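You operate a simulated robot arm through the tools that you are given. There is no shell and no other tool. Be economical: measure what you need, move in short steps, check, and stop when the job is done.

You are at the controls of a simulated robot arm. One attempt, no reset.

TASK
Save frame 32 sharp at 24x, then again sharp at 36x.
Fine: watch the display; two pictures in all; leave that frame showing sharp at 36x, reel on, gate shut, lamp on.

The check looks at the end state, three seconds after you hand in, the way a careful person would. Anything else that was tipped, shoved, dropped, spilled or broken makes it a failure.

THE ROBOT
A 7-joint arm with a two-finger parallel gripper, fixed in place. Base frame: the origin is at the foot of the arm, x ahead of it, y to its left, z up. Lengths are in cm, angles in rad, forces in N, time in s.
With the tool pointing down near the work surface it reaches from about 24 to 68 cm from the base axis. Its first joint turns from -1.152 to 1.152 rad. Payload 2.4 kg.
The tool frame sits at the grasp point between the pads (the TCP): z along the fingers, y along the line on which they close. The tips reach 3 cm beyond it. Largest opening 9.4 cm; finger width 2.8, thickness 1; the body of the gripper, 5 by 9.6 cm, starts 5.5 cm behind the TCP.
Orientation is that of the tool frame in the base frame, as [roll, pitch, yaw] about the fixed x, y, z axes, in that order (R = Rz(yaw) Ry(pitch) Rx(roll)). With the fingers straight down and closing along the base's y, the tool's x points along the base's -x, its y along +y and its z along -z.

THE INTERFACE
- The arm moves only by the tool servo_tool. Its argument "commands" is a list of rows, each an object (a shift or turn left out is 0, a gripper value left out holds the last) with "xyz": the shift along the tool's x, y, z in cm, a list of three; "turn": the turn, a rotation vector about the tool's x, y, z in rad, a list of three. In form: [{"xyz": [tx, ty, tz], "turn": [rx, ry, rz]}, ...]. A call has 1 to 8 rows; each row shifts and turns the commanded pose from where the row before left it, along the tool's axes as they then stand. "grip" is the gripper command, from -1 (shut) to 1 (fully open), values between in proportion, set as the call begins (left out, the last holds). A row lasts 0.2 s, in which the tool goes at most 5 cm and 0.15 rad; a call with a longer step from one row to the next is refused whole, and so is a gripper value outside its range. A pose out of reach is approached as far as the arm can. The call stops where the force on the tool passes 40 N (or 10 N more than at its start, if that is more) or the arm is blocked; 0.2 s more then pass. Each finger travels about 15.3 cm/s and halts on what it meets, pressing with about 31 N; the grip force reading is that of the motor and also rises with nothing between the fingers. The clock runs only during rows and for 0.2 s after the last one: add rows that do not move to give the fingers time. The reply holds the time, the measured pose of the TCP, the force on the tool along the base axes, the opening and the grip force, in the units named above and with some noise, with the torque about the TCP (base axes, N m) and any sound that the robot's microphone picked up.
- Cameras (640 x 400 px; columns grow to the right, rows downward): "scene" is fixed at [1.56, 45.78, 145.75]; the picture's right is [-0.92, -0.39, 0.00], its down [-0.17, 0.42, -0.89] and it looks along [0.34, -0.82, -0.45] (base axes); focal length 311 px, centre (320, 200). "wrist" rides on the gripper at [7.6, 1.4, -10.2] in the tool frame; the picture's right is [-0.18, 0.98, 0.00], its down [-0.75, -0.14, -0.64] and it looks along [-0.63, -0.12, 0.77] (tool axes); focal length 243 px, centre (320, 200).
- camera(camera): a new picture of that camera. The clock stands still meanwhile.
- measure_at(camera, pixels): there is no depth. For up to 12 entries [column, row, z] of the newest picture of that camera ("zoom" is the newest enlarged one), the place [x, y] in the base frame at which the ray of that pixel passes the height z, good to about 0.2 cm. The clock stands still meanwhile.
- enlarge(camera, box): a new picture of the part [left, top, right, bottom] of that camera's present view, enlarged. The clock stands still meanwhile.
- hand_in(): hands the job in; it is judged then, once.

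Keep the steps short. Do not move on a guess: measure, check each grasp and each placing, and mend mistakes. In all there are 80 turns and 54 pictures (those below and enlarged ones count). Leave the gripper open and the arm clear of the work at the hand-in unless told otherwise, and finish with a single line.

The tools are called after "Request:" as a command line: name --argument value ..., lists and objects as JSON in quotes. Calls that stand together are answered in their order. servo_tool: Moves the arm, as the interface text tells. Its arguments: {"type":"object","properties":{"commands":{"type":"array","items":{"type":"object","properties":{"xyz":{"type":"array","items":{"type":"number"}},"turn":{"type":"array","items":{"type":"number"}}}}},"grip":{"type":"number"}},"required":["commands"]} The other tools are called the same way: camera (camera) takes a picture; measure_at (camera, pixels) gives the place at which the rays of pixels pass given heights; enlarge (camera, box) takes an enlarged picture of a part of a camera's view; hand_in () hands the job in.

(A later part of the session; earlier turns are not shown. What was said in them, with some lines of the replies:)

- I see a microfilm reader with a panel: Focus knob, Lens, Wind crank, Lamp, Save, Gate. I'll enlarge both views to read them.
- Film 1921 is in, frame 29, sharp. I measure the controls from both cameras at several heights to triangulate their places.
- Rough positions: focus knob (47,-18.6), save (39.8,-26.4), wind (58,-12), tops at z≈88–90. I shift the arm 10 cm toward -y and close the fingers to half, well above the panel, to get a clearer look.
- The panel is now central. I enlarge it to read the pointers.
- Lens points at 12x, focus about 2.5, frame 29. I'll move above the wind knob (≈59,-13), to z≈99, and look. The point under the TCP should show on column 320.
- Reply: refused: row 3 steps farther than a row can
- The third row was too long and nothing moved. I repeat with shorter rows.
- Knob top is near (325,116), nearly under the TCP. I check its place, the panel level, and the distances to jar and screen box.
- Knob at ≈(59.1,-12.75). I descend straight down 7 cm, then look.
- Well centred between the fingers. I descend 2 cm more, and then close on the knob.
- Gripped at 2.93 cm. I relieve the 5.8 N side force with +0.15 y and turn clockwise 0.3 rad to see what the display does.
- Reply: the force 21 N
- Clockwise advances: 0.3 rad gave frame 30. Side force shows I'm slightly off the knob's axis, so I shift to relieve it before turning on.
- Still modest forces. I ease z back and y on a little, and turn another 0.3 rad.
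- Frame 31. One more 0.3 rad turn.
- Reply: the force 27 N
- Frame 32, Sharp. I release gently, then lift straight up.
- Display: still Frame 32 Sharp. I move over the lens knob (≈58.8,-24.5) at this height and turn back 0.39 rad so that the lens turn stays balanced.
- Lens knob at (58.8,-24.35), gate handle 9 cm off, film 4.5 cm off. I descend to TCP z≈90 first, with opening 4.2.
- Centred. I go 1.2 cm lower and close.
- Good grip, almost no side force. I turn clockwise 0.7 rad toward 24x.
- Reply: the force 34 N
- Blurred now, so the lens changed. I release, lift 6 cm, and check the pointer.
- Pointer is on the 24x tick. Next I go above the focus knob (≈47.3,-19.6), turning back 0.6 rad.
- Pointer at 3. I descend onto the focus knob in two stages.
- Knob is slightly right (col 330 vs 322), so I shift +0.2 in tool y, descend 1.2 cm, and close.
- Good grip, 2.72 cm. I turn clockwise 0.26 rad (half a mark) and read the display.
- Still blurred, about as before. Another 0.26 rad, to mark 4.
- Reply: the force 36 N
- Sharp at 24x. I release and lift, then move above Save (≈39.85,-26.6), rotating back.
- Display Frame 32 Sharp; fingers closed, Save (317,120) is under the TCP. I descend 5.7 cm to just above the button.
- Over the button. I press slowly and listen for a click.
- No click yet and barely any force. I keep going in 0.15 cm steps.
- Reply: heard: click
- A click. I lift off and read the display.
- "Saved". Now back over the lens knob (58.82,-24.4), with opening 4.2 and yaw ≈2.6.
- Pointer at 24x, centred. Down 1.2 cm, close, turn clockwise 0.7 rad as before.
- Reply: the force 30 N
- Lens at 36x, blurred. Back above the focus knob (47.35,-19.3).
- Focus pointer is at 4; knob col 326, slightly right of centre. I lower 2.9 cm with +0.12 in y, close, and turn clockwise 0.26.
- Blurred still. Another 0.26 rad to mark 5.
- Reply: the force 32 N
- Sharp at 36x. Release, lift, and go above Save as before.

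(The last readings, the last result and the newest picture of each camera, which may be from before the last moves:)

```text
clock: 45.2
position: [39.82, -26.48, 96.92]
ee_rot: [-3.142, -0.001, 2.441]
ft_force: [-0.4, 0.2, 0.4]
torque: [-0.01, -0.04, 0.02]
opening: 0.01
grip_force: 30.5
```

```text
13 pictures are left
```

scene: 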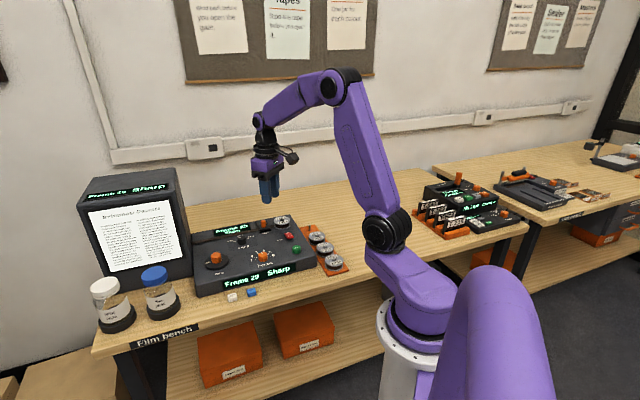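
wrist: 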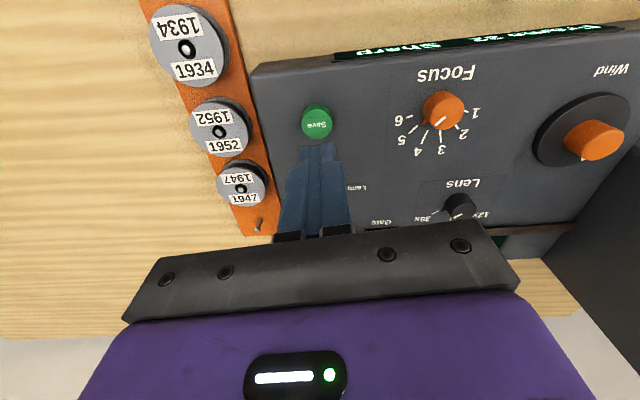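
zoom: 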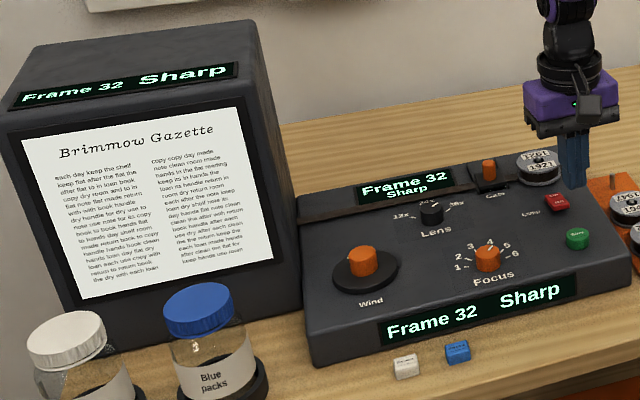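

Frame 32 Sharp, lens pointing to 36x, Save under the fingers. I descend to just above contact (TCP 89.5).

Request:
servo_tool --commands '[{"xyz": [0, -0.1, 3]}, {"xyz": [0, 0, 3]}, {"xyz": [0, 0, 0.8]}, {"xyz": [0, 0, 0.5]}]'

Request:
servo_tool --commands '[{"xyz": [0, 0, 0.15]}, {"xyz": [0, 0, 0.15]}, {"xyz": [0, 0, 0.1]}]'

```text
clock: 46.2
position: [39.79, -26.48, 89.5]
ee_rot: [3.14, 0.002, 2.44]
ft_force: [0.0, -0.5, 0.3]
torque: [-0.02, -0.01, 0.01]
opening: 0.0
grip_force: 30.7
```

```text
clock: 47.0
position: [39.73, -26.68, 89.25]
ee_rot: [-3.139, 0.0, 2.441]
ft_force: [0.4, 1.9, 1.8]
torque: [0.04, -0.03, -0.02]
opening: 0.0
grip_force: 30.7
```

No click yet; 0.1 cm further.

Request:
servo_tool --commands '[{"xyz": [0, 0, 0.1]}]'

```text
clock: 47.4
position: [39.79, -26.69, 89.16]
ee_rot: [-3.142, 0.0, 2.439]
ft_force: [0.9, 0.2, 1.6]
torque: [0.05, -0.01, 0.04]
opening: 0.0
grip_force: 31.1
heard: click
```

Click. I lift straight up, open, move clear toward the base, and read the display.

Request:
servo_tool --commands '[{"xyz": [0, 0, -3]}, {"xyz": [0, 0, -4]}, {"xyz": [0, 0, -4]}, {"xyz": [0, 0, -4]}, {"xyz": [0, 0, -4]}, {}]'

Request:
servo_tool --commands '[{}, {}, {}]' --grip 1

Request:
enlarge --camera "scene" --box '[80, 160, 320, 310]'

Request:
enlarge --camera "scene" --box '[220, 200, 348, 280]'

```text
clock: 48.8
position: [39.66, -26.71, 108.0]
ee_rot: [-3.141, -0.001, 2.44]
ft_force: [-0.1, 0.4, -0.2]
torque: [0.04, -0.01, 0.02]
opening: 0.04
grip_force: 31.3
```

```text
clock: 49.6
position: [39.77, -26.7, 107.94]
ee_rot: [3.141, 0.0, 2.439]
ft_force: [-0.8, -0.7, -0.1]
torque: [0.02, -0.01, 0.0]
opening: 9.4
grip_force: 0.1
```

```text
2.67 times, centred on (200, 235) of scene
```

zoom: 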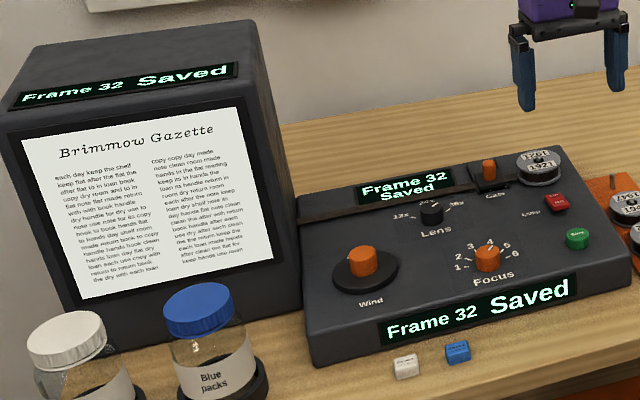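

```text
5.00 times, centred on (284, 240) of scene
```

zoom: 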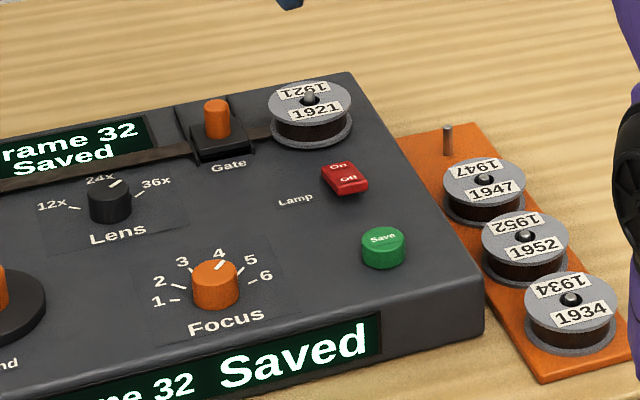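

The display reads Frame 32 Saved and the picture is sharp. The lens is at 36x, focus at 5, the reel on, the gate shut and the lamp on. The arm is clear and the gripper open, so I hand in.

Request:
hand_in

```text
The job is handed in.
```

Frame 32 was saved twice, sharp at 24x and then at 36x; it is left showing sharp at 36x with the reel on, gate shut and lamp on.
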